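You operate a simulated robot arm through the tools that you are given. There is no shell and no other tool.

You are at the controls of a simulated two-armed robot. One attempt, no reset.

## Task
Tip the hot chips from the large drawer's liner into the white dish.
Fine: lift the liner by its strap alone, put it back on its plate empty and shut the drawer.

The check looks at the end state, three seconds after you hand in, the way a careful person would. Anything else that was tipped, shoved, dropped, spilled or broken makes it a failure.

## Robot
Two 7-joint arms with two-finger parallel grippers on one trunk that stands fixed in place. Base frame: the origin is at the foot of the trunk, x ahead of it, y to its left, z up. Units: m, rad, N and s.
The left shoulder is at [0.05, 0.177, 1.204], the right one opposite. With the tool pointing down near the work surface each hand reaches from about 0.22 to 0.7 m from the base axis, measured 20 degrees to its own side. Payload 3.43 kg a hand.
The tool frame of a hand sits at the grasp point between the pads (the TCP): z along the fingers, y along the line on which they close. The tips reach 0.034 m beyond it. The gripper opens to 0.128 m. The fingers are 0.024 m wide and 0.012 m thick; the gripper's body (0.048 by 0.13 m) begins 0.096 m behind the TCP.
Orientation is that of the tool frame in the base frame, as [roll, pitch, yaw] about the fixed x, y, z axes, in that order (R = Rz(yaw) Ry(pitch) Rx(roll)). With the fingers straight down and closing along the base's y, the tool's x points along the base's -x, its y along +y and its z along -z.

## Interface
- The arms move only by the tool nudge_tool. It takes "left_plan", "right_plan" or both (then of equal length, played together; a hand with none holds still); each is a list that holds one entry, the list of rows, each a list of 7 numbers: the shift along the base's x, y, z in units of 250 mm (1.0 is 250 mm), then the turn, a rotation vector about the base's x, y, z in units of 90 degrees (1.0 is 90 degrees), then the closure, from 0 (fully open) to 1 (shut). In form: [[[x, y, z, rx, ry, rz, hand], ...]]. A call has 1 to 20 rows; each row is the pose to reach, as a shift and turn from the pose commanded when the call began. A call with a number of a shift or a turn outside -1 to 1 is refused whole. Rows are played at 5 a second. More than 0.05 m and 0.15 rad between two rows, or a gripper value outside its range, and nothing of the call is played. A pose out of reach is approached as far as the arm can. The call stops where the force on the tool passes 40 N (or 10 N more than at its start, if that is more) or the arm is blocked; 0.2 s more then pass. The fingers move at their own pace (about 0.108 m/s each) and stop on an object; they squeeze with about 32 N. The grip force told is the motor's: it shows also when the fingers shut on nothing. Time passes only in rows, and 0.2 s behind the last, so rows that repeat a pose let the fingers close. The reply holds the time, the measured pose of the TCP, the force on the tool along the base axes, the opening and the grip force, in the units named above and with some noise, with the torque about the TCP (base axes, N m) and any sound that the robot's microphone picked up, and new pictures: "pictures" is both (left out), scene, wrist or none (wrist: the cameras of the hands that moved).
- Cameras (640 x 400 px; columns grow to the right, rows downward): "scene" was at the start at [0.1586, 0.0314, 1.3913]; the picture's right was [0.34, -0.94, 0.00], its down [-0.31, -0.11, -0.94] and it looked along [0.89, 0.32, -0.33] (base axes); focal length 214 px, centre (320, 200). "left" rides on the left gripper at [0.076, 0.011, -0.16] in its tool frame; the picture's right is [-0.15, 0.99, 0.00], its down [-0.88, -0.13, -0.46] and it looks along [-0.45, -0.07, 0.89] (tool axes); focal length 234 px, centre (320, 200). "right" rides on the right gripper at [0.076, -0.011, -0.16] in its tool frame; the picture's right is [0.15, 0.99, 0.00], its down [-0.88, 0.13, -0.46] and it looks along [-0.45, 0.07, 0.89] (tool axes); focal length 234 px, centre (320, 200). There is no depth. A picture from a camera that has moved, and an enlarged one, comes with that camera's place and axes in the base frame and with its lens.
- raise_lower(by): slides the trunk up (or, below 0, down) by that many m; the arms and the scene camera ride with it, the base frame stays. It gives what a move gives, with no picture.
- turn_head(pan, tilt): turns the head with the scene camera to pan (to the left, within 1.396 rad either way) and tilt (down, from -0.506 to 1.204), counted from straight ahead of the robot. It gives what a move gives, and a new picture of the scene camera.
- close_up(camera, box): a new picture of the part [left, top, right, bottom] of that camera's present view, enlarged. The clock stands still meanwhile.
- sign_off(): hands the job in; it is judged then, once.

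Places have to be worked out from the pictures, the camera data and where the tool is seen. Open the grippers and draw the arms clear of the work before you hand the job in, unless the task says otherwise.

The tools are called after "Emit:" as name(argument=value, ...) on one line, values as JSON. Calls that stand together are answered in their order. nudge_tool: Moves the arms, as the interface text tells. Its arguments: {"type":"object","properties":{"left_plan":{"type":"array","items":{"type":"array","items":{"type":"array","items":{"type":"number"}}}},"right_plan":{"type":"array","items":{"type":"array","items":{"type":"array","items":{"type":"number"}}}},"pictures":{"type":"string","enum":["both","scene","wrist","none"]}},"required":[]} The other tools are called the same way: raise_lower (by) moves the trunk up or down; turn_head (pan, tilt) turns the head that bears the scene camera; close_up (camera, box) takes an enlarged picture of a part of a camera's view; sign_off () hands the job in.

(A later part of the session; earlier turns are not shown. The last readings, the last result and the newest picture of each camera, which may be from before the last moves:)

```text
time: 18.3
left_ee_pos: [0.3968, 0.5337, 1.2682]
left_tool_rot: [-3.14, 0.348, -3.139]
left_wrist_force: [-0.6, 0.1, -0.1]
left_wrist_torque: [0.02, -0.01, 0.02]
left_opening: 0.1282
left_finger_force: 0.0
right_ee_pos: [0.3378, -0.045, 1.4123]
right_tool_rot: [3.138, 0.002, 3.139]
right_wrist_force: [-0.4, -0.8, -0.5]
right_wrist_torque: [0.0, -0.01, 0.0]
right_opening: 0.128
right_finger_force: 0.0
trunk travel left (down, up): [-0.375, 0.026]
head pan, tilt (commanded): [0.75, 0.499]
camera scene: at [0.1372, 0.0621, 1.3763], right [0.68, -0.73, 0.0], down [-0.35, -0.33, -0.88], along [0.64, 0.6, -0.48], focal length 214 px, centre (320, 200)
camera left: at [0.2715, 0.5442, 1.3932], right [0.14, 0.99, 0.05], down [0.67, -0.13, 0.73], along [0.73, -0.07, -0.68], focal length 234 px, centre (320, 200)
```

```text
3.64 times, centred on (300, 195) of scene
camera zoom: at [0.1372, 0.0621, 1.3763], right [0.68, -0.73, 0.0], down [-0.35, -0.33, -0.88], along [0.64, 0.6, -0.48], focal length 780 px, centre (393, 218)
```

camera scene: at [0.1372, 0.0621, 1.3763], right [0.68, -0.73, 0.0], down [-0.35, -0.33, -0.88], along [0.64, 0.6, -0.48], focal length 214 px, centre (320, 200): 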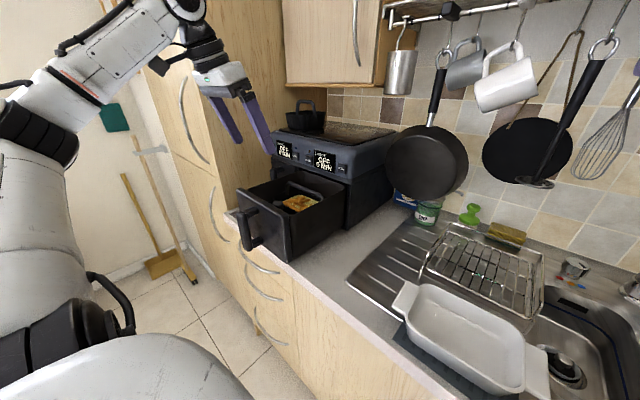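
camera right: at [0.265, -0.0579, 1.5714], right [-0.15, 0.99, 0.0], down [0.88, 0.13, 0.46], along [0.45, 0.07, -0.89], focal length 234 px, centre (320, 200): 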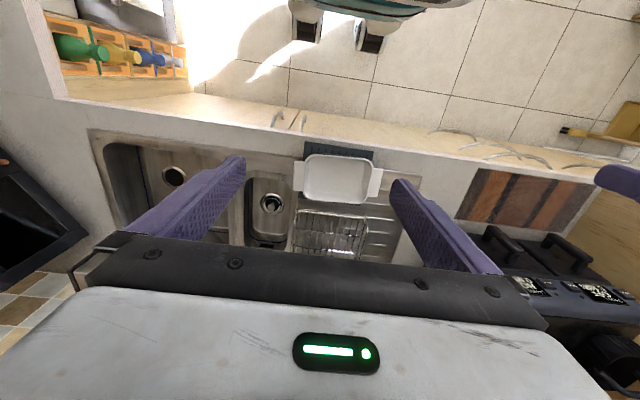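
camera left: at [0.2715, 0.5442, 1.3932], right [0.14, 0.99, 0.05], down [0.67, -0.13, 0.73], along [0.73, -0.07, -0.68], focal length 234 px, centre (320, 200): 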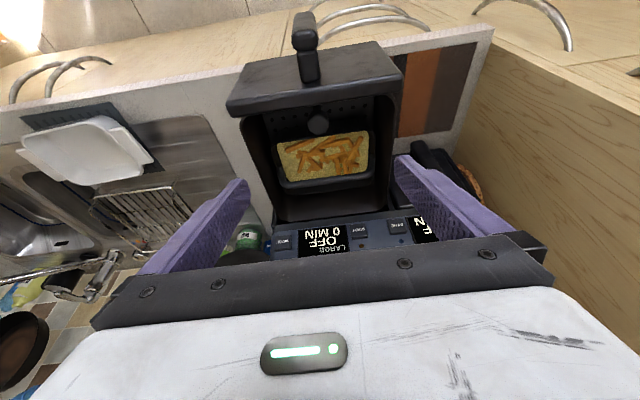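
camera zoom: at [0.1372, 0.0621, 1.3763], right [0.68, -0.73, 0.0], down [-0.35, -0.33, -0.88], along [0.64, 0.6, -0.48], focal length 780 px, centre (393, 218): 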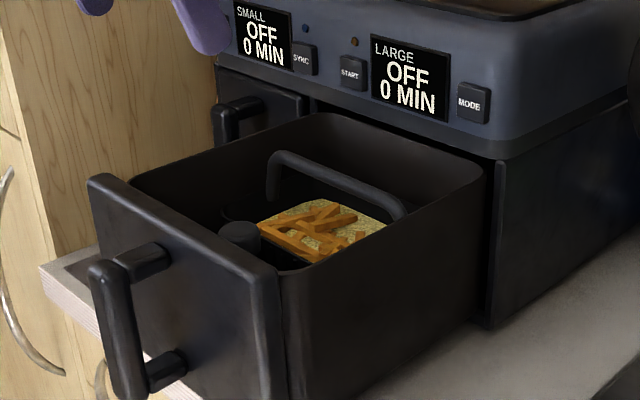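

I place the strap bar's middle at [0.569, 0.530, 1.070], the plate's knob at x 0.458, and the control panel's lower front edge at x 0.62, z 1.12. I'll now roll the hand 90 degrees about its own axis so the fingers close along x, staying high, which also gives a sideways view.

Emit:
nudge_tool(left_plan=[[[0, 0, 0, -0.0285, 0, 0.0783, 0.4], [0, 0, 0, -0.057, 0, 0.1567, 0.4], [0, 0, 0, -0.0855, 0, 0.235, 0.4], [0, 0, 0, -0.114, 0, 0.3133, 0.4], [0, 0, 0, -0.1425, 0, 0.3917, 0.4], [0, 0, 0, -0.171, 0, 0.47, 0.4], [0, 0, 0, -0.1995, 0, 0.5483, 0.4], [0, 0, 0, -0.228, 0, 0.6267, 0.4], [0, 0, 0, -0.2565, 0, 0.705, 0.4], [0, 0, 0, -0.285, 0, 0.7833, 0.4], [0, 0, 0, -0.3135, 0, 0.8617, 0.4], [0, 0, 0, -0.342, 0, 0.94, 0.4], [0, 0, 0, -0.342, 0, 0.94, 0.4]]], pictures="both")

```text
time: 21.1
left_ee_pos: [0.3958, 0.5314, 1.2687]
left_tool_rot: [-2.792, -0.001, -1.569]
left_wrist_force: [0.1, -0.4, 0.3]
left_wrist_torque: [0.04, 0.0, -0.03]
left_opening: 0.077
left_finger_force: 0.1
right_ee_pos: [0.3375, -0.0444, 1.4117]
right_tool_rot: [3.139, 0.002, 3.14]
right_wrist_force: [0.0, 0.7, -0.9]
right_wrist_torque: [-0.02, -0.01, 0.01]
right_opening: 0.1278
right_finger_force: 0.2
trunk travel left (down, up): [-0.375, 0.026]
head pan, tilt (commanded): [0.75, 0.499]
camera scene: at [0.1374, 0.0621, 1.3763], right [0.68, -0.73, 0.0], down [-0.35, -0.33, -0.88], along [0.64, 0.6, -0.48], focal length 214 px, centre (320, 200)
camera left: at [0.3319, 0.4563, 1.4159], right [-0.93, 0.14, -0.34], down [-0.04, 0.88, 0.47], along [0.37, 0.45, -0.81], focal length 234 px, centre (320, 200)
```

scene: 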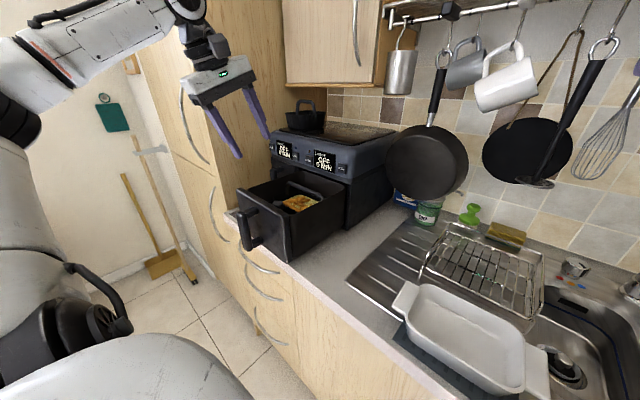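
left: 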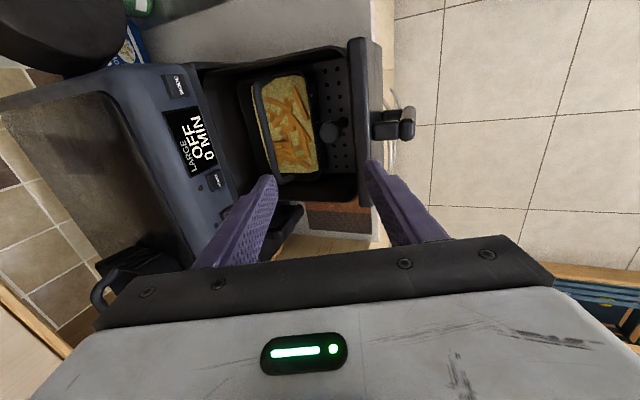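

The roll worked. I'll enlarge this new overhead view of the drawer to check the clearance between the liner and the fryer's mouth.

Emit:
close_up(camera="left", box=[180, 30, 420, 230])

Emit:
close_up(camera="left", box=[220, 50, 360, 200])

```text
2.00 times, centred on (300, 130) of left
camera zoom: at [0.3319, 0.4563, 1.4159], right [-0.93, 0.14, -0.34], down [-0.04, 0.88, 0.47], along [0.37, 0.45, -0.81], focal length 468 px, centre (360, 340)
```

zoom: 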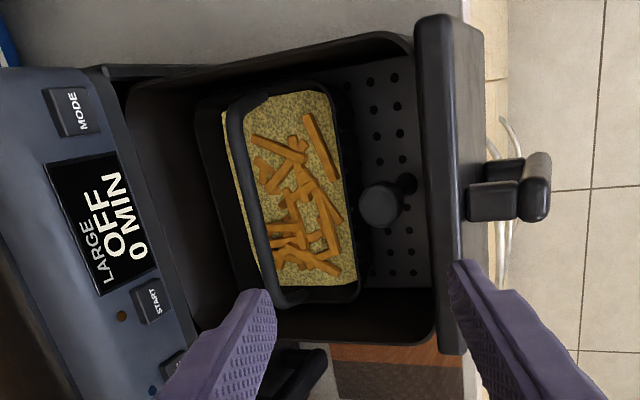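

```text
2.67 times, centred on (290, 125) of left
camera zoom: at [0.3319, 0.4563, 1.4159], right [-0.93, 0.14, -0.34], down [-0.04, 0.88, 0.47], along [0.37, 0.45, -0.81], focal length 624 px, centre (400, 400)
```

zoom: 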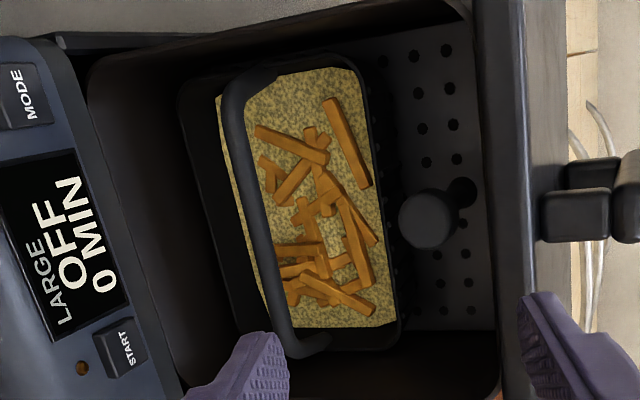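

The liner sits with a small gap to the drawer's rear wall, but its rear rim is close to the control panel line. I'll enlarge that rear edge to judge whether a straight lift will clear.

Emit:
close_up(camera="left", box=[185, 50, 275, 130])

Emit:
close_up(camera="left", box=[195, 110, 305, 200])

Emit:
close_up(camera="scene", box=[275, 155, 355, 215])

```text
5.00 times, centred on (230, 90) of left
camera zoom: at [0.3319, 0.4563, 1.4159], right [-0.93, 0.14, -0.34], down [-0.04, 0.88, 0.47], along [0.37, 0.45, -0.81], focal length 1171 px, centre (770, 750)
```

zoom: 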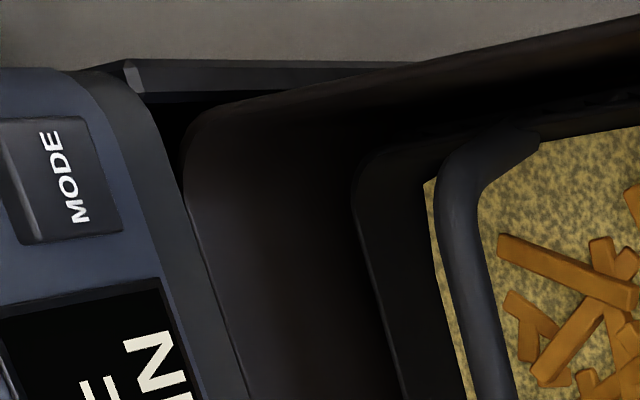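

```text
4.44 times, centred on (250, 155) of left
camera zoom: at [0.3319, 0.4563, 1.4159], right [-0.93, 0.14, -0.34], down [-0.04, 0.88, 0.47], along [0.37, 0.45, -0.81], focal length 1041 px, centre (631, 400)
```

zoom: 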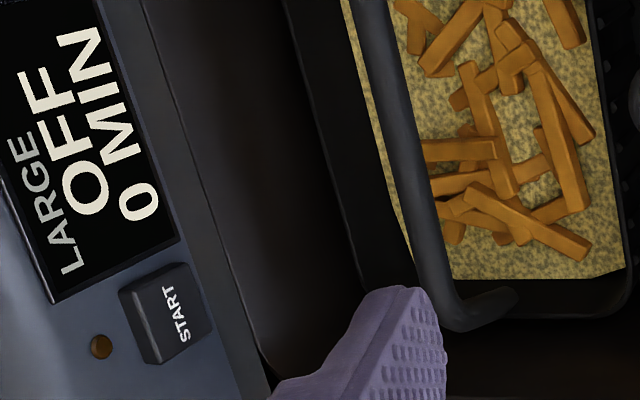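

```text
6.67 times, centred on (315, 185) of scene
camera zoom: at [0.1374, 0.0621, 1.3763], right [0.68, -0.73, 0.0], down [-0.35, -0.33, -0.88], along [0.64, 0.6, -0.48], focal length 1430 px, centre (353, 300)
```

zoom: 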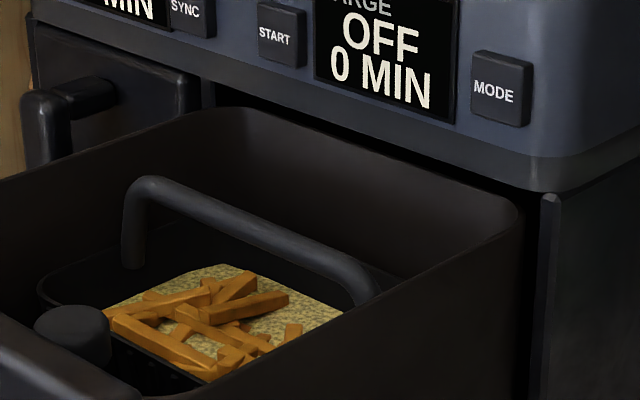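

I read the bar middle as [0.567, 0.527, 1.070]. The liner's rear rim is near x 0.63, the drawer's rear wall 0.636 and the panel edge about 0.648, so a lift with a slight backward drift will clear. I'll move to 10 cm above the bar along the leaned axis, with a 5 cm opening.

Emit:
nudge_tool(left_plan=[[[0.107, -0.0036, -0.076, 0, 0, 0, 0.6], [0.214, -0.0072, -0.152, 0, 0, 0, 0.6], [0.32, -0.011, -0.229, 0, 0, 0, 0.6], [0.427, -0.0144, -0.305, 0, 0, 0, 0.6], [0.534, -0.018, -0.381, 0, 0, 0, 0.6], [0.534, -0.018, -0.381, 0, 0, 0, 0.6]]], pictures="both")

Emit:
close_up(camera="scene", box=[240, 110, 380, 220])

```text
time: 22.5
left_ee_pos: [0.5288, 0.53, 1.1726]
left_tool_rot: [-2.79, 0.002, -1.568]
left_wrist_force: [-0.1, 0.4, 0.2]
left_wrist_torque: [0.0, 0.01, 0.01]
left_opening: 0.0512
left_finger_force: 0.0
right_ee_pos: [0.3377, -0.046, 1.4136]
right_tool_rot: [3.138, 0.003, 3.14]
right_wrist_force: [0.2, 0.1, 0.5]
right_wrist_torque: [-0.02, -0.02, -0.01]
right_opening: 0.1279
right_finger_force: 0.1
trunk travel left (down, up): [-0.375, 0.026]
head pan, tilt (commanded): [0.75, 0.499]
camera scene: at [0.1369, 0.062, 1.3764], right [0.68, -0.73, 0.0], down [-0.35, -0.33, -0.88], along [0.64, 0.6, -0.48], focal length 214 px, centre (320, 200)
camera left: at [0.4649, 0.4532, 1.3194], right [-0.93, 0.15, -0.34], down [-0.03, 0.88, 0.47], along [0.37, 0.45, -0.81], focal length 234 px, centre (320, 200)
```

scene: 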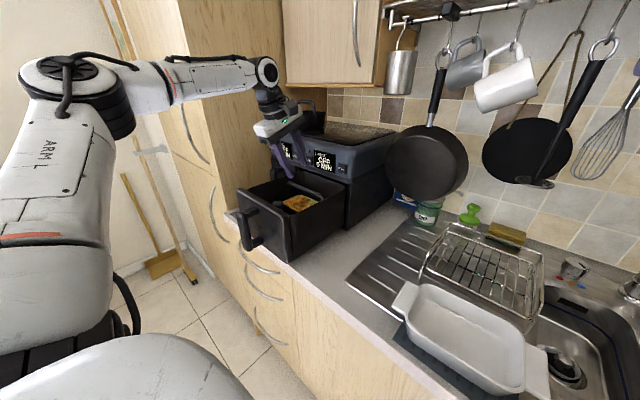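
left: 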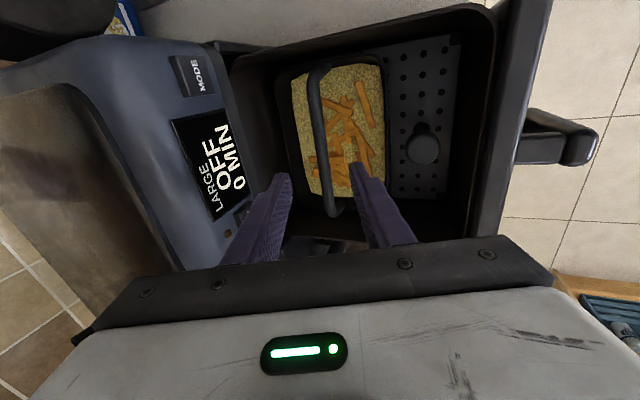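

```text
3.64 times, centred on (310, 165) of scene
camera zoom: at [0.1369, 0.062, 1.3764], right [0.68, -0.73, 0.0], down [-0.35, -0.33, -0.88], along [0.64, 0.6, -0.48], focal length 780 px, centre (356, 327)
```

zoom: 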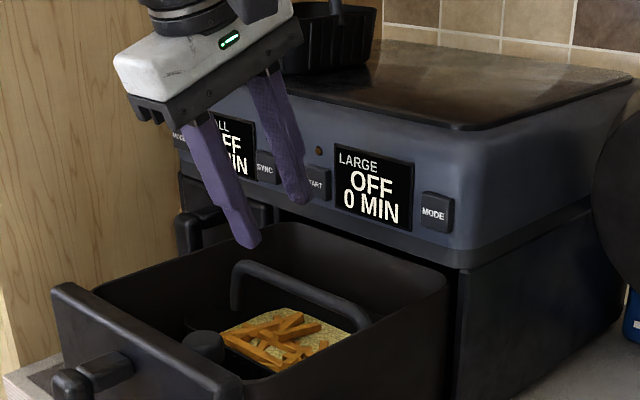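

The bar now shows right between the fingers, at about x 0.563, y 0.524. I'll descend 7 cm along the finger axis and look again before the last bit.

Emit:
nudge_tool(left_plan=[[[0.023, -0.004, -0.067, 0, 0, 0, 0.6], [0.046, -0.008, -0.134, 0, 0, 0, 0.6], [0.069, -0.012, -0.2, 0, 0, 0, 0.6], [0.092, -0.016, -0.267, 0, 0, 0, 0.6], [0.092, -0.016, -0.267, 0, 0, 0, 0.6]]], pictures="both")

Emit:
close_up(camera="scene", box=[255, 140, 355, 220])

Emit:
close_up(camera="left", box=[230, 60, 430, 260])

```text
time: 23.7
left_ee_pos: [0.5524, 0.5237, 1.106]
left_tool_rot: [-2.794, 0.001, -1.57]
left_wrist_force: [-0.1, 0.1, -0.1]
left_wrist_torque: [-0.02, 0.04, 0.0]
left_opening: 0.0512
left_finger_force: 0.0
right_ee_pos: [0.3388, -0.0459, 1.4139]
right_tool_rot: [3.14, 0.001, 3.139]
right_wrist_force: [-0.5, -0.5, -0.9]
right_wrist_torque: [0.01, 0.03, 0.0]
right_opening: 0.1283
right_finger_force: 0.1
trunk travel left (down, up): [-0.375, 0.026]
head pan, tilt (commanded): [0.75, 0.499]
camera scene: at [0.1372, 0.062, 1.3764], right [0.68, -0.73, 0.0], down [-0.35, -0.33, -0.88], along [0.64, 0.6, -0.48], focal length 214 px, centre (320, 200)
camera left: at [0.4884, 0.448, 1.2534], right [-0.93, 0.14, -0.34], down [-0.04, 0.88, 0.47], along [0.37, 0.45, -0.81], focal length 234 px, centre (320, 200)
```

scene: 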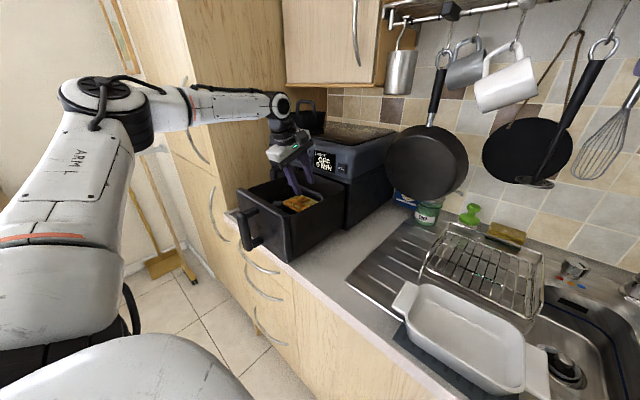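
left: 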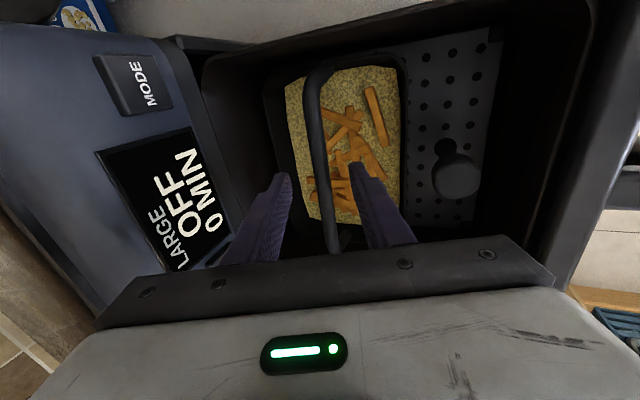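

```text
5.00 times, centred on (305, 180) of scene
camera zoom: at [0.1372, 0.062, 1.3764], right [0.68, -0.73, 0.0], down [-0.35, -0.33, -0.88], along [0.64, 0.6, -0.48], focal length 1072 px, centre (395, 300)
```

zoom: 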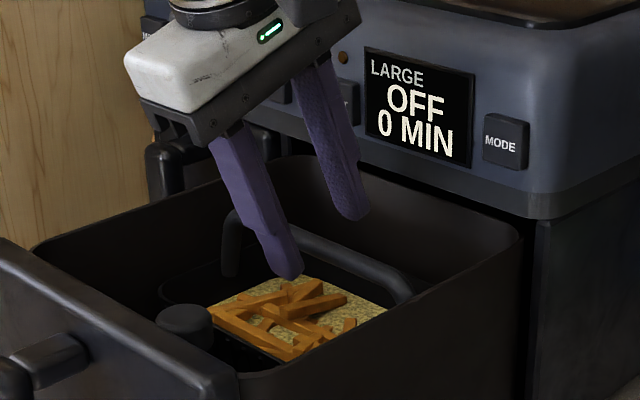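

```text
2.00 times, centred on (330, 160) of left
camera zoom: at [0.4884, 0.448, 1.2534], right [-0.93, 0.14, -0.34], down [-0.04, 0.88, 0.47], along [0.37, 0.45, -0.81], focal length 468 px, centre (300, 280)
```

zoom: 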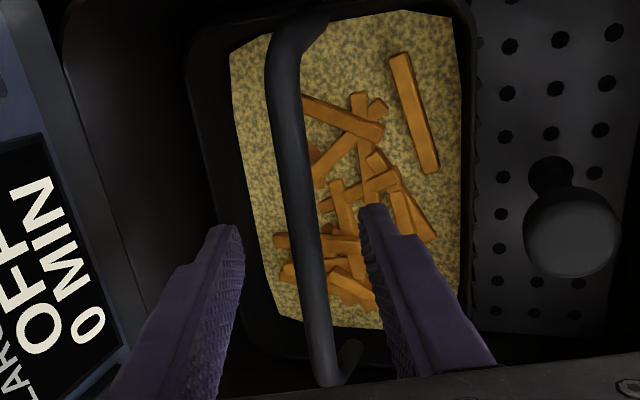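

The fingers straddle the bar evenly, with the bar midway between the tips. I'll go down the last 2.8 cm and check the force before closing.

Emit:
nudge_tool(left_plan=[[[0.013, 0.002, -0.036, 0, 0, 0, 0.6], [0.026, 0.003, -0.072, 0, 0, 0, 0.6], [0.039, 0.004, -0.106, 0, 0, 0, 0.6], [0.039, 0.004, -0.106, 0, 0, 0, 0.6]]], pictures="both")

Emit:
close_up(camera="scene", box=[255, 140, 355, 220])

Emit:
close_up(camera="left", box=[230, 60, 430, 260])

```text
time: 24.7
left_ee_pos: [0.5635, 0.5255, 1.0804]
left_tool_rot: [-2.791, 0.0, -1.569]
left_wrist_force: [-0.1, -0.3, 0.0]
left_wrist_torque: [0.02, 0.01, 0.0]
left_opening: 0.0514
left_finger_force: 0.0
right_ee_pos: [0.3384, -0.0454, 1.4123]
right_tool_rot: [3.139, 0.001, 3.14]
right_wrist_force: [0.2, 0.6, 0.3]
right_wrist_torque: [-0.02, 0.03, -0.05]
right_opening: 0.1278
right_finger_force: 0.1
trunk travel left (down, up): [-0.375, 0.026]
head pan, tilt (commanded): [0.75, 0.499]
camera scene: at [0.1372, 0.0621, 1.3763], right [0.68, -0.73, 0.0], down [-0.35, -0.33, -0.88], along [0.64, 0.6, -0.48], focal length 214 px, centre (320, 200)
camera left: at [0.4987, 0.4494, 1.2274], right [-0.93, 0.14, -0.34], down [-0.04, 0.88, 0.47], along [0.37, 0.45, -0.81], focal length 234 px, centre (320, 200)
```

scene: 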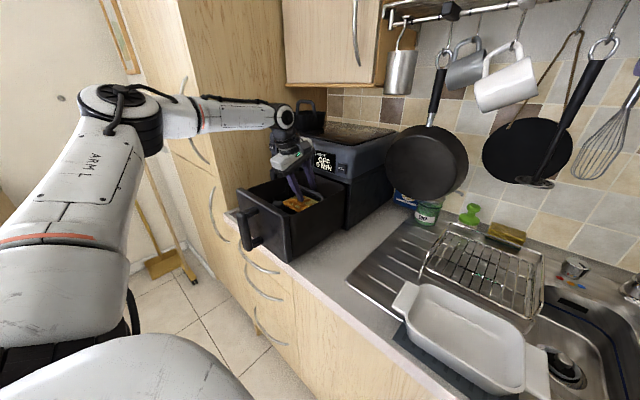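
left: 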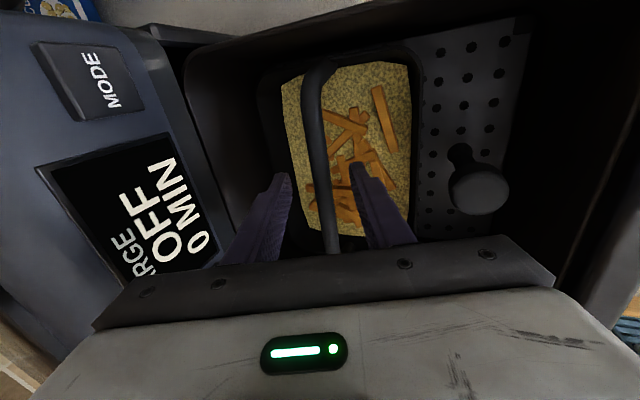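

```text
5.00 times, centred on (305, 180) of scene
camera zoom: at [0.1372, 0.0621, 1.3763], right [0.68, -0.73, 0.0], down [-0.35, -0.33, -0.88], along [0.64, 0.6, -0.48], focal length 1072 px, centre (395, 300)
```

zoom: 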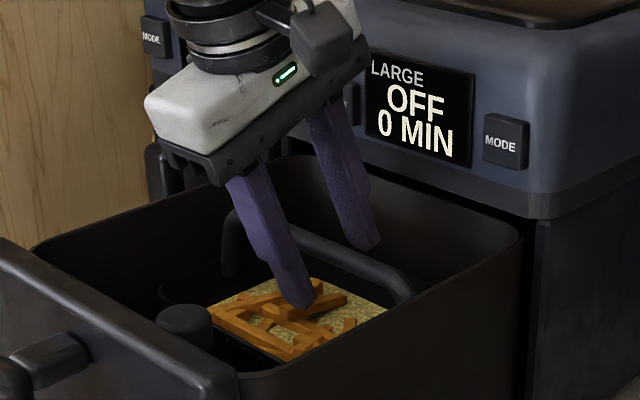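

```text
2.00 times, centred on (330, 160) of left
camera zoom: at [0.4987, 0.4494, 1.2274], right [-0.93, 0.14, -0.34], down [-0.04, 0.88, 0.47], along [0.37, 0.45, -0.81], focal length 468 px, centre (300, 280)
```

zoom: 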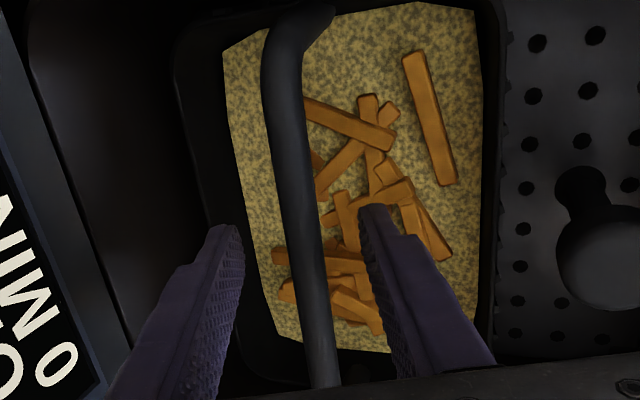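

The pads straddle the bar with no contact force and the tips stop short of the chips. I'll close on the strap and hold still.

Emit:
nudge_tool(left_plan=[[[0, 0, 0, 0, 0, 0, 0.75], [0, 0, 0, 0, 0, 0, 0.9], [0, 0, 0, 0, 0, 0, 1], [0, 0, 0, 0, 0, 0, 1], [0, 0, 0, 0, 0, 0, 1], [0, 0, 0, 0, 0, 0, 1]]], pictures="both")

Emit:
close_up(camera="scene", box=[255, 140, 355, 220])

Emit:
close_up(camera="left", box=[230, 60, 430, 260])

```text
time: 26.1
left_ee_pos: [0.5633, 0.5249, 1.0808]
left_tool_rot: [-2.793, -0.001, -1.569]
left_wrist_force: [0.6, -0.4, -0.2]
left_wrist_torque: [0.01, 0.0, 0.0]
left_opening: 0.0131
left_finger_force: 32.2
right_ee_pos: [0.3379, -0.0451, 1.413]
right_tool_rot: [3.138, 0.002, 3.14]
right_wrist_force: [0.3, -1.2, -0.7]
right_wrist_torque: [-0.02, 0.0, -0.01]
right_opening: 0.1279
right_finger_force: 0.0
trunk travel left (down, up): [-0.375, 0.026]
head pan, tilt (commanded): [0.75, 0.499]
camera scene: at [0.1374, 0.0621, 1.3763], right [0.68, -0.73, 0.0], down [-0.35, -0.33, -0.88], along [0.64, 0.6, -0.48], focal length 214 px, centre (320, 200)
camera left: at [0.4987, 0.4496, 1.2272], right [-0.93, 0.14, -0.34], down [-0.04, 0.88, 0.47], along [0.37, 0.45, -0.81], focal length 234 px, centre (320, 200)
```

scene: 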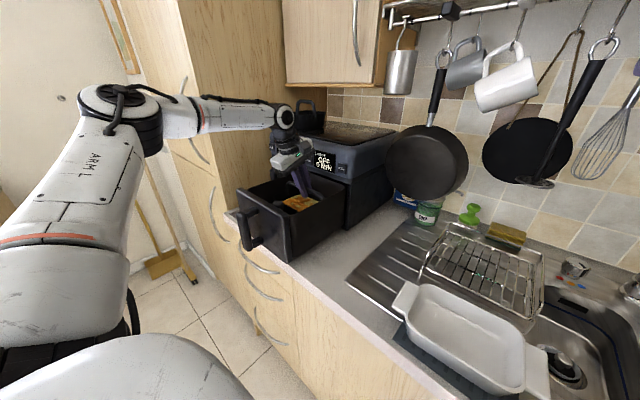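
left: 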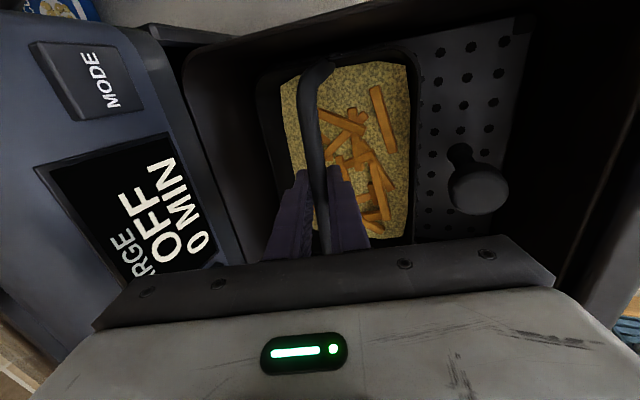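

```text
5.00 times, centred on (305, 180) of scene
camera zoom: at [0.1374, 0.0621, 1.3763], right [0.68, -0.73, 0.0], down [-0.35, -0.33, -0.88], along [0.64, 0.6, -0.48], focal length 1072 px, centre (395, 300)
```

zoom: 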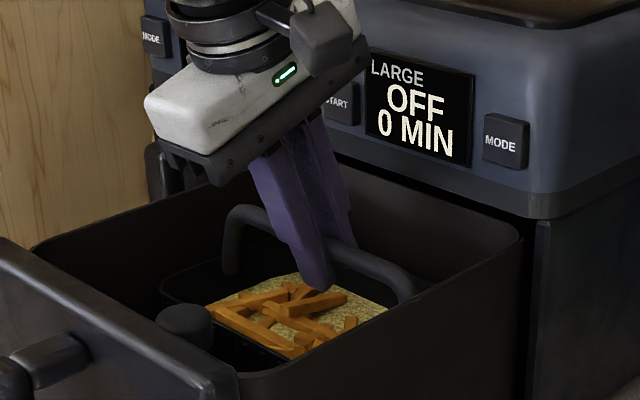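

```text
2.00 times, centred on (330, 160) of left
camera zoom: at [0.4987, 0.4496, 1.2272], right [-0.93, 0.14, -0.34], down [-0.04, 0.88, 0.47], along [0.37, 0.45, -0.81], focal length 468 px, centre (300, 280)
```

zoom: 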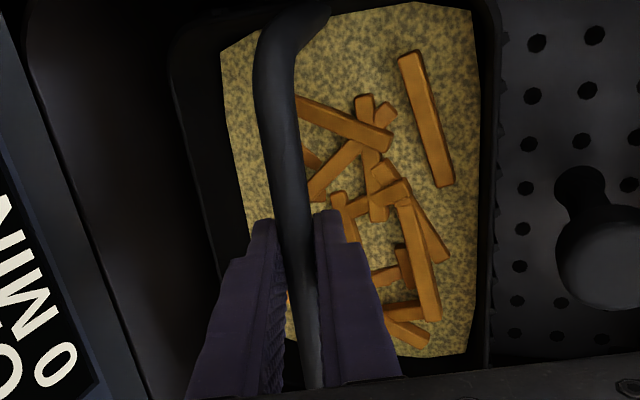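

The strap is held with the opening at 13 mm; the arch shifted a few millimetres while the liner stayed, so the strap may be hinged or flexible. I'll lift 2 cm slowly, drifting slightly away from the rear wall, and look at how it hangs.

Emit:
nudge_tool(left_plan=[[[0, 0, 0.02, 0, 0, 0, 1], [-0.005, 0, 0.04, 0, 0, 0, 1], [-0.01, 0, 0.06, 0, 0, 0, 1], [-0.015, 0, 0.08, 0, 0, 0, 1], [-0.02, 0, 0.1, 0, 0, 0, 1], [-0.02, 0, 0.1, 0, 0, 0, 1]]], pictures="both")

Emit:
close_up(camera="scene", box=[255, 140, 355, 220])

Emit:
close_up(camera="left", box=[210, 40, 430, 260])

```text
time: 27.5
left_ee_pos: [0.5565, 0.5265, 1.1065]
left_tool_rot: [-2.793, 0.0, -1.569]
left_wrist_force: [0.7, 0.4, -1.5]
left_wrist_torque: [-0.01, -0.02, -0.03]
left_opening: 0.0127
left_finger_force: 31.7
right_ee_pos: [0.338, -0.0445, 1.4126]
right_tool_rot: [3.14, 0.003, 3.141]
right_wrist_force: [0.7, 0.4, 0.3]
right_wrist_torque: [0.0, -0.03, 0.0]
right_opening: 0.1282
right_finger_force: 0.1
trunk travel left (down, up): [-0.375, 0.026]
head pan, tilt (commanded): [0.75, 0.499]
camera scene: at [0.1375, 0.0623, 1.3763], right [0.68, -0.73, 0.0], down [-0.35, -0.33, -0.88], along [0.64, 0.6, -0.48], focal length 214 px, centre (320, 200)
camera left: at [0.4932, 0.4494, 1.2528], right [-0.93, 0.14, -0.34], down [-0.04, 0.88, 0.47], along [0.37, 0.45, -0.81], focal length 234 px, centre (320, 200)
```

scene: 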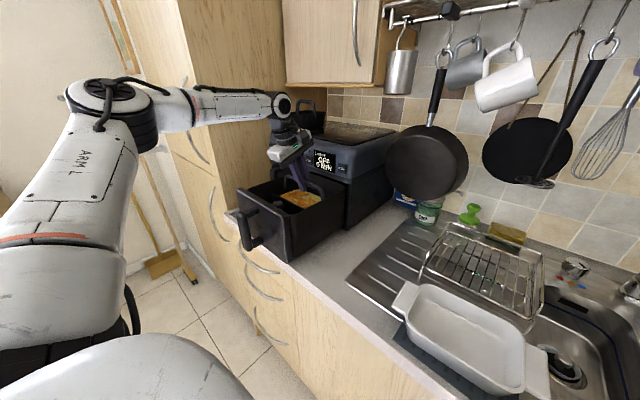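
left: 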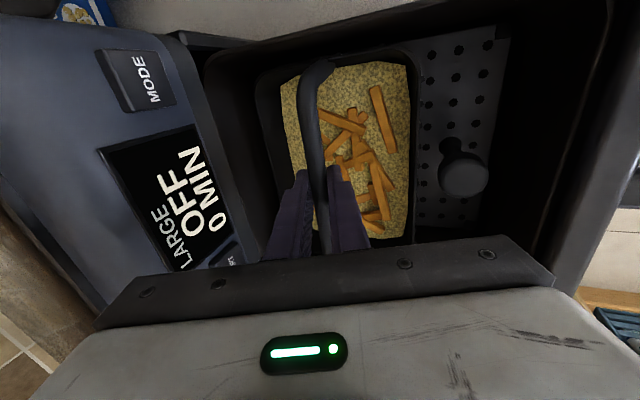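

```text
5.00 times, centred on (305, 180) of scene
camera zoom: at [0.1375, 0.0623, 1.3763], right [0.68, -0.73, 0.0], down [-0.35, -0.33, -0.88], along [0.64, 0.6, -0.48], focal length 1072 px, centre (395, 300)
```

zoom: 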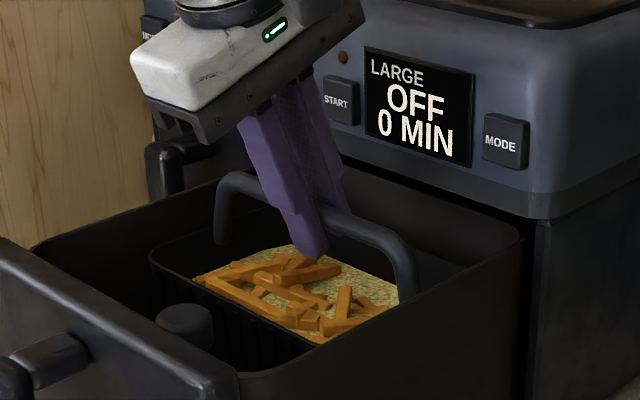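

```text
1.82 times, centred on (320, 150) of left
camera zoom: at [0.4932, 0.4494, 1.2528], right [-0.93, 0.14, -0.34], down [-0.04, 0.88, 0.47], along [0.37, 0.45, -0.81], focal length 426 px, centre (320, 291)
```

zoom: 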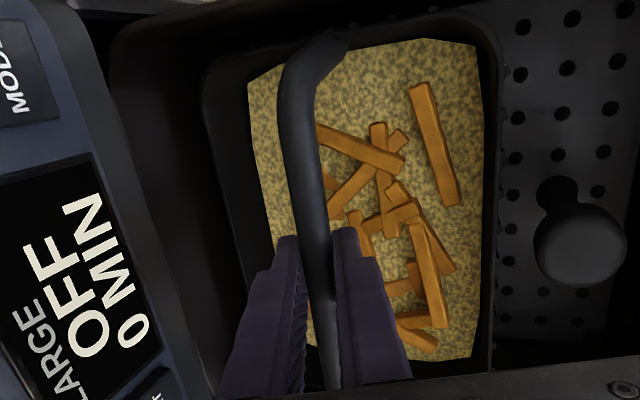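

The liner came up level and weighs only about 1.5 N. I'll continue straight up about 14.5 cm, drifting a little toward me, until its bottom is above the drawer rim.

Emit:
nudge_tool(left_plan=[[[-0.01, 0, 0.06, 0, 0, 0, 1], [-0.025, 0, 0.12, 0, 0, 0, 1], [-0.04, 0, 0.18, 0, 0, 0, 1], [-0.05, 0, 0.24, 0, 0, 0, 1], [-0.06, 0, 0.3, 0, 0, 0, 1], [-0.07, 0, 0.37, 0, 0, 0, 1], [-0.08, 0, 0.44, 0, 0, 0, 1], [-0.09, 0, 0.51, 0, 0, 0, 1], [-0.1, 0, 0.58, 0, 0, 0, 1], [-0.1, 0, 0.58, 0, 0, 0, 1]]], pictures="both")

Emit:
close_up(camera="scene", box=[230, 90, 370, 220])

```text
time: 29.7
left_ee_pos: [0.5329, 0.5274, 1.2505]
left_tool_rot: [-2.791, 0.001, -1.569]
left_wrist_force: [-0.1, 0.1, -1.1]
left_wrist_torque: [-0.02, -0.03, -0.01]
left_opening: 0.0128
left_finger_force: 32.5
right_ee_pos: [0.3391, -0.0449, 1.4124]
right_tool_rot: [3.141, 0.002, 3.14]
right_wrist_force: [0.6, -0.4, -0.5]
right_wrist_torque: [0.01, 0.01, -0.06]
right_opening: 0.1281
right_finger_force: 0.1
trunk travel left (down, up): [-0.375, 0.026]
head pan, tilt (commanded): [0.75, 0.499]
camera scene: at [0.1375, 0.0624, 1.3763], right [0.68, -0.73, 0.0], down [-0.35, -0.33, -0.88], along [0.64, 0.6, -0.48], focal length 214 px, centre (320, 200)
camera left: at [0.4682, 0.4507, 1.3971], right [-0.93, 0.14, -0.34], down [-0.04, 0.88, 0.47], along [0.37, 0.45, -0.81], focal length 234 px, centre (320, 200)
```

scene: 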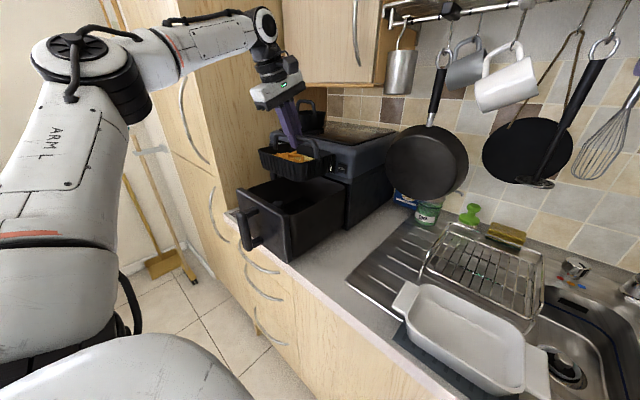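
left: 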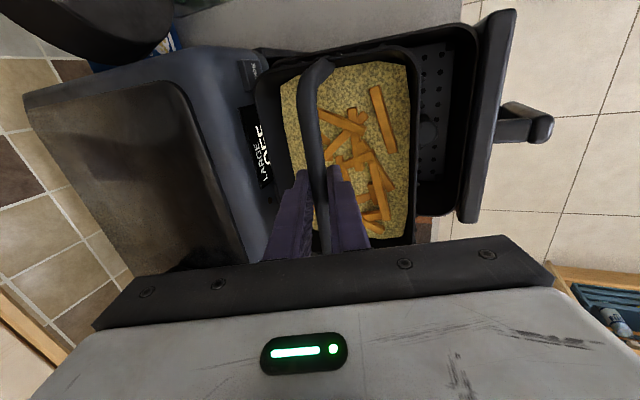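

```text
3.08 times, centred on (300, 155) of scene
camera zoom: at [0.1375, 0.0624, 1.3763], right [0.68, -0.73, 0.0], down [-0.35, -0.33, -0.88], along [0.64, 0.6, -0.48], focal length 660 px, centre (382, 338)
```

zoom: 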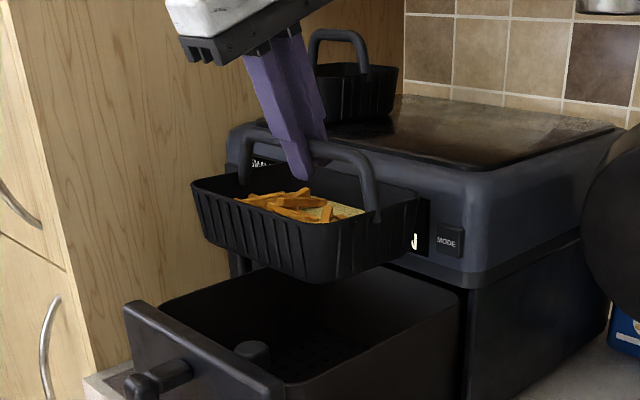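

The liner is clear of the drawer, level, with chips inside; its bottom is about 9 cm below the bar. Next I need the dish position, so I'll turn the head toward it.

Emit:
turn_head(pan=0.1, tilt=0.75)

Emit:
close_up(camera="right", box=[220, 100, 440, 260])

```text
time: 30.7
left_ee_pos: [0.5318, 0.5266, 1.2503]
left_tool_rot: [-2.792, 0.0, -1.57]
left_wrist_force: [-0.2, 0.0, -0.5]
left_wrist_torque: [-0.01, -0.03, -0.03]
left_opening: 0.0129
left_finger_force: 32.1
right_ee_pos: [0.3397, -0.0447, 1.4126]
right_tool_rot: [3.14, 0.002, 3.14]
right_wrist_force: [-0.2, 0.8, -0.5]
right_wrist_torque: [-0.01, -0.04, -0.02]
right_opening: 0.1282
right_finger_force: 0.1
trunk travel left (down, up): [-0.375, 0.026]
head pan, tilt (commanded): [0.099, 0.75]
camera scene: at [0.1533, 0.0085, 1.3544], right [0.1, -0.99, 0.0], down [-0.68, -0.07, -0.73], along [0.73, 0.07, -0.68], focal length 214 px, centre (320, 200)
```

scene: 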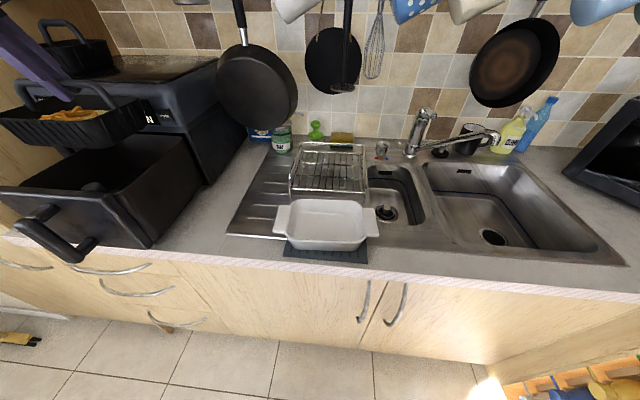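

```text
2.50 times, centred on (330, 180) of right
camera zoom: at [0.263, -0.0565, 1.5718], right [-0.15, 0.99, 0.0], down [0.88, 0.13, 0.46], along [0.45, 0.07, -0.89], focal length 585 px, centre (295, 250)
```

zoom: 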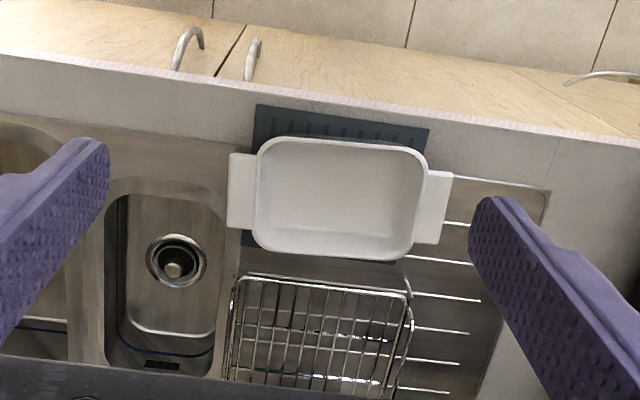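

Emit:
close_up(camera="scene", box=[250, 170, 400, 280])

```text
3.64 times, centred on (325, 225) of scene
camera zoom: at [0.1533, 0.0085, 1.3544], right [0.1, -0.99, 0.0], down [-0.68, -0.07, -0.73], along [0.73, 0.07, -0.68], focal length 780 px, centre (302, 109)
```

zoom: 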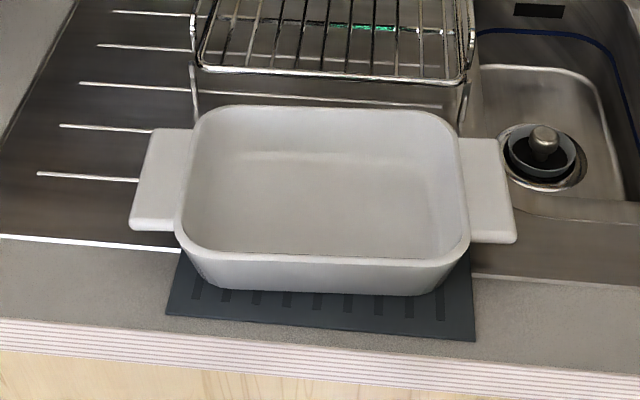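

The dish rim spans about x 0.44 to 0.565, y -0.065 to 0.127, at z 0.97, with its long side along y. The right hand hovers where the left arm will need to go, so I'll move it off to the right first.

Emit:
nudge_tool(right_plan=[[[-0.02, -0.14, -0.05, 0, 0, 0, 0], [-0.04, -0.28, -0.1, 0, 0, 0, 0], [-0.06, -0.42, -0.15, 0, 0, 0, 0], [-0.08, -0.56, -0.2, 0, 0, 0, 0], [-0.1, -0.7, -0.25, 0, 0, 0, 0], [-0.12, -0.84, -0.3, 0, 0, 0, 0], [-0.14, -0.98, -0.35, 0, 0, 0, 0]]], pictures="scene")

```text
time: 32.3
left_ee_pos: [0.5331, 0.526, 1.2507]
left_tool_rot: [-2.794, -0.001, -1.57]
left_wrist_force: [0.4, -0.6, -1.0]
left_wrist_torque: [-0.02, -0.02, 0.03]
left_opening: 0.0127
left_finger_force: 31.9
right_ee_pos: [0.3059, -0.2917, 1.3213]
right_tool_rot: [3.139, 0.0, 3.141]
right_wrist_force: [0.8, -0.4, 0.0]
right_wrist_torque: [0.03, 0.0, -0.02]
right_opening: 0.1281
right_finger_force: 0.0
trunk travel left (down, up): [-0.375, 0.026]
head pan, tilt (commanded): [0.099, 0.75]
camera scene: at [0.1531, 0.0075, 1.3544], right [0.1, -1.0, 0.0], down [-0.68, -0.07, -0.73], along [0.73, 0.07, -0.68], focal length 214 px, centre (320, 200)
```

scene: 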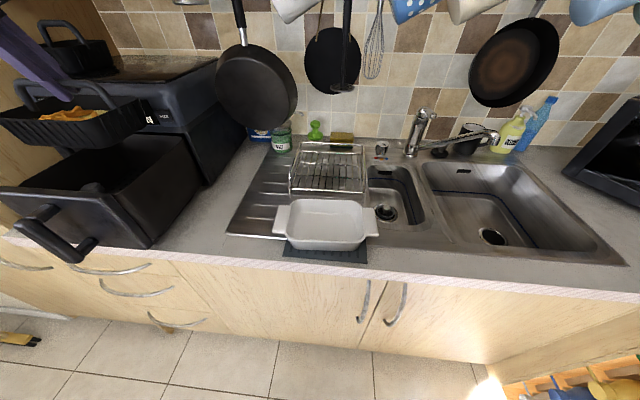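

The right hand is out of the way. I'll carry the liner slowly to the right at its present height, turning it -90 degrees about the vertical in two stages so that its pouring side will run parallel to the dish's long side.

Emit:
nudge_tool(left_plan=[[[0, -0.02, 0, 0, 0, -0.01, 1], [0, -0.06, 0, 0, 0, -0.03, 1], [0, -0.12, 0, 0, 0, -0.06, 1], [0, -0.2, 0, 0, 0, -0.1, 1], [0, -0.28, 0, 0, 0, -0.14, 1], [0, -0.36, 0, 0, 0, -0.18, 1], [0, -0.44, 0, 0, 0, -0.22, 1], [0, -0.52, 0, 0, 0, -0.26, 1], [0, -0.6, 0, 0, 0, -0.3, 1], [0, -0.68, 0, 0, 0, -0.34, 1], [0, -0.76, 0, 0, 0, -0.38, 1], [0, -0.84, 0, 0, 0, -0.42, 1], [0, -0.92, 0, 0, 0, -0.46, 1], [0, -0.97, 0, 0, 0, -0.485, 1], [0, -0.99, 0, 0, 0, -0.5, 1], [0, -0.99, 0, 0, 0, -0.5, 1]]], pictures="both")

```text
time: 35.7
left_ee_pos: [0.5337, 0.2775, 1.2521]
left_tool_rot: [-2.792, -0.002, -2.355]
left_wrist_force: [0.8, 0.2, -0.5]
left_wrist_torque: [0.0, -0.01, -0.01]
left_opening: 0.0129
left_finger_force: 31.9
right_ee_pos: [0.3058, -0.29, 1.3219]
right_tool_rot: [-3.14, -0.002, 3.139]
right_wrist_force: [-0.5, 0.7, -0.1]
right_wrist_torque: [0.01, -0.02, 0.03]
right_opening: 0.1279
right_finger_force: 0.0
trunk travel left (down, up): [-0.375, 0.026]
head pan, tilt (commanded): [0.099, 0.75]
heard: click
camera scene: at [0.1533, 0.0084, 1.3543], right [0.1, -1.0, 0.0], down [-0.68, -0.07, -0.73], along [0.73, 0.07, -0.68], focal length 214 px, centre (320, 200)
camera left: at [0.4341, 0.27, 1.3986], right [-0.55, 0.76, -0.34], down [0.6, 0.65, 0.47], along [0.58, 0.06, -0.81], focal length 234 px, centre (320, 200)
```

scene: 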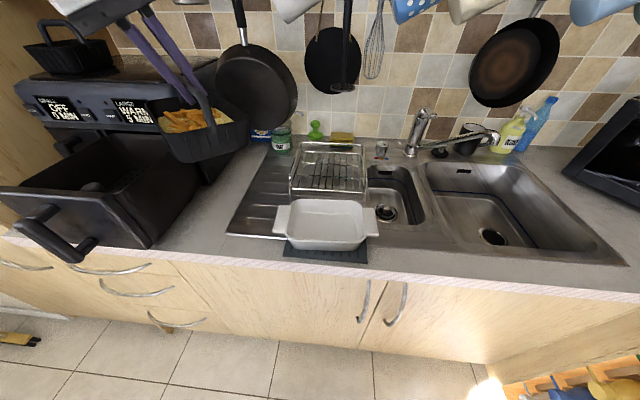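
left: 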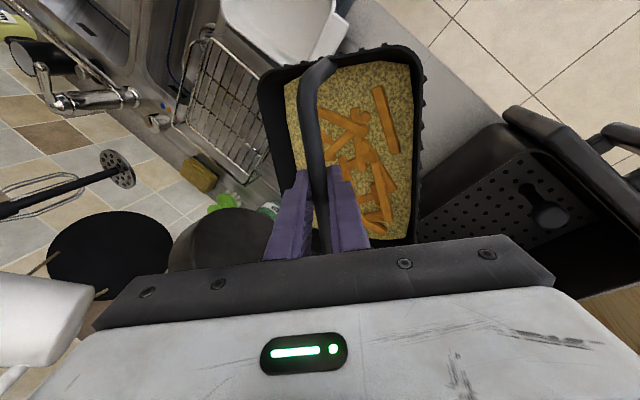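

I heard a click and the LARGE display has changed. I'll enlarge it to see what it says, and check the liner.

Emit:
close_up(camera="scene", box=[0, 20, 260, 180])

Emit:
close_up(camera="left", box=[230, 20, 450, 260])

```text
2.46 times, centred on (130, 100) of scene
camera zoom: at [0.1533, 0.0084, 1.3543], right [0.1, -1.0, 0.0], down [-0.68, -0.07, -0.73], along [0.73, 0.07, -0.68], focal length 528 px, centre (788, 446)
```

zoom: 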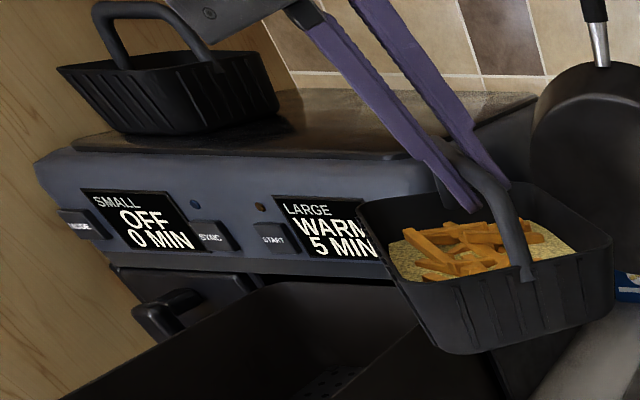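

```text
1.67 times, centred on (340, 140) of left
camera zoom: at [0.4341, 0.27, 1.3986], right [-0.55, 0.76, -0.34], down [0.6, 0.65, 0.47], along [0.58, 0.06, -0.81], focal length 390 px, centre (287, 300)
```

zoom: 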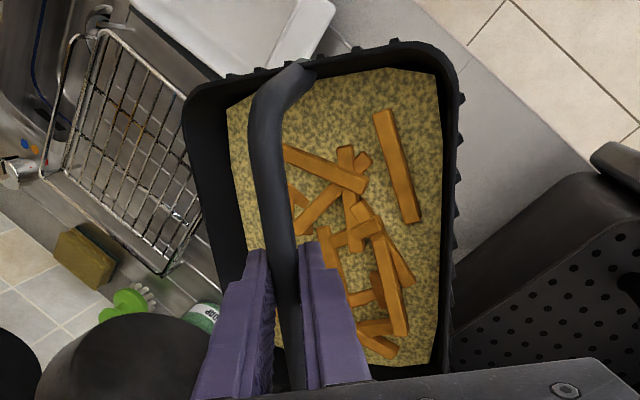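

The LARGE display now reads WARM 5 MIN, so the liner's corner very likely brushed the MODE button while I was turning it beside the panel. I'll have to set that back later. For now I'll finish carrying the liner over the dish, with the second half of the turn.

Emit:
nudge_tool(left_plan=[[[0, -0.02, 0, 0, 0, -0.01, 1], [0, -0.06, 0, 0, 0, -0.03, 1], [-0.005, -0.12, 0, 0, 0, -0.06, 1], [-0.01, -0.2, 0, 0, 0, -0.1, 1], [-0.01, -0.28, 0, 0, 0, -0.14, 1], [-0.015, -0.36, 0, 0, 0, -0.18, 1], [-0.02, -0.44, 0, 0, 0, -0.22, 1], [-0.02, -0.52, 0, 0, 0, -0.26, 1], [-0.025, -0.6, 0, 0, 0, -0.3, 1], [-0.03, -0.68, 0, 0, 0, -0.34, 1], [-0.03, -0.76, 0, 0, 0, -0.38, 1], [-0.03, -0.84, 0, 0, 0, -0.42, 1], [-0.03, -0.92, 0, 0, 0, -0.46, 1], [-0.03, -0.97, 0, 0, 0, -0.485, 1], [-0.03, -0.985, 0, 0, 0, -0.5, 1], [-0.03, -0.985, 0, 0, 0, -0.5, 1]]], pictures="both")

```text
time: 39.1
left_ee_pos: [0.4834, 0.1085, 1.2146]
left_tool_rot: [-2.791, 0.0, -3.128]
left_wrist_force: [0.2, -0.2, -1.9]
left_wrist_torque: [-0.02, -0.02, 0.01]
left_opening: 0.0126
left_finger_force: 32.0
left hand out of reach, approached as far as the arm can: row 8, 9, 10, 11, 12, 13, 14, 15, 16
right_ee_pos: [0.3058, -0.2899, 1.3205]
right_tool_rot: [3.14, -0.001, 3.14]
right_wrist_force: [-0.4, 0.3, 0.0]
right_wrist_torque: [0.02, 0.01, 0.0]
right_opening: 0.1279
right_finger_force: 0.0
trunk travel left (down, up): [-0.375, 0.026]
head pan, tilt (commanded): [0.099, 0.75]
camera scene: at [0.1532, 0.0079, 1.3544], right [0.1, -1.0, 0.0], down [-0.68, -0.07, -0.73], along [0.73, 0.07, -0.68], focal length 214 px, centre (320, 200)
camera left: at [0.4064, 0.1728, 1.3614], right [0.13, 0.93, -0.34], down [0.88, 0.05, 0.47], along [0.46, -0.36, -0.81], focal length 234 px, centre (320, 200)
```

scene: 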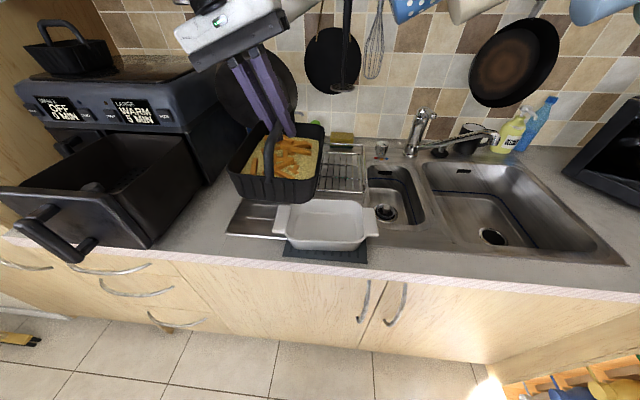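
left: 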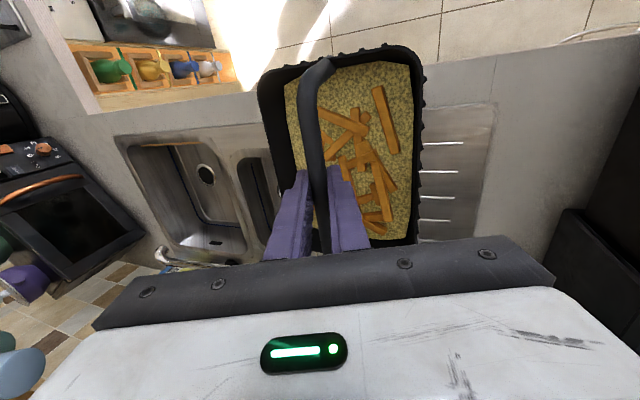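

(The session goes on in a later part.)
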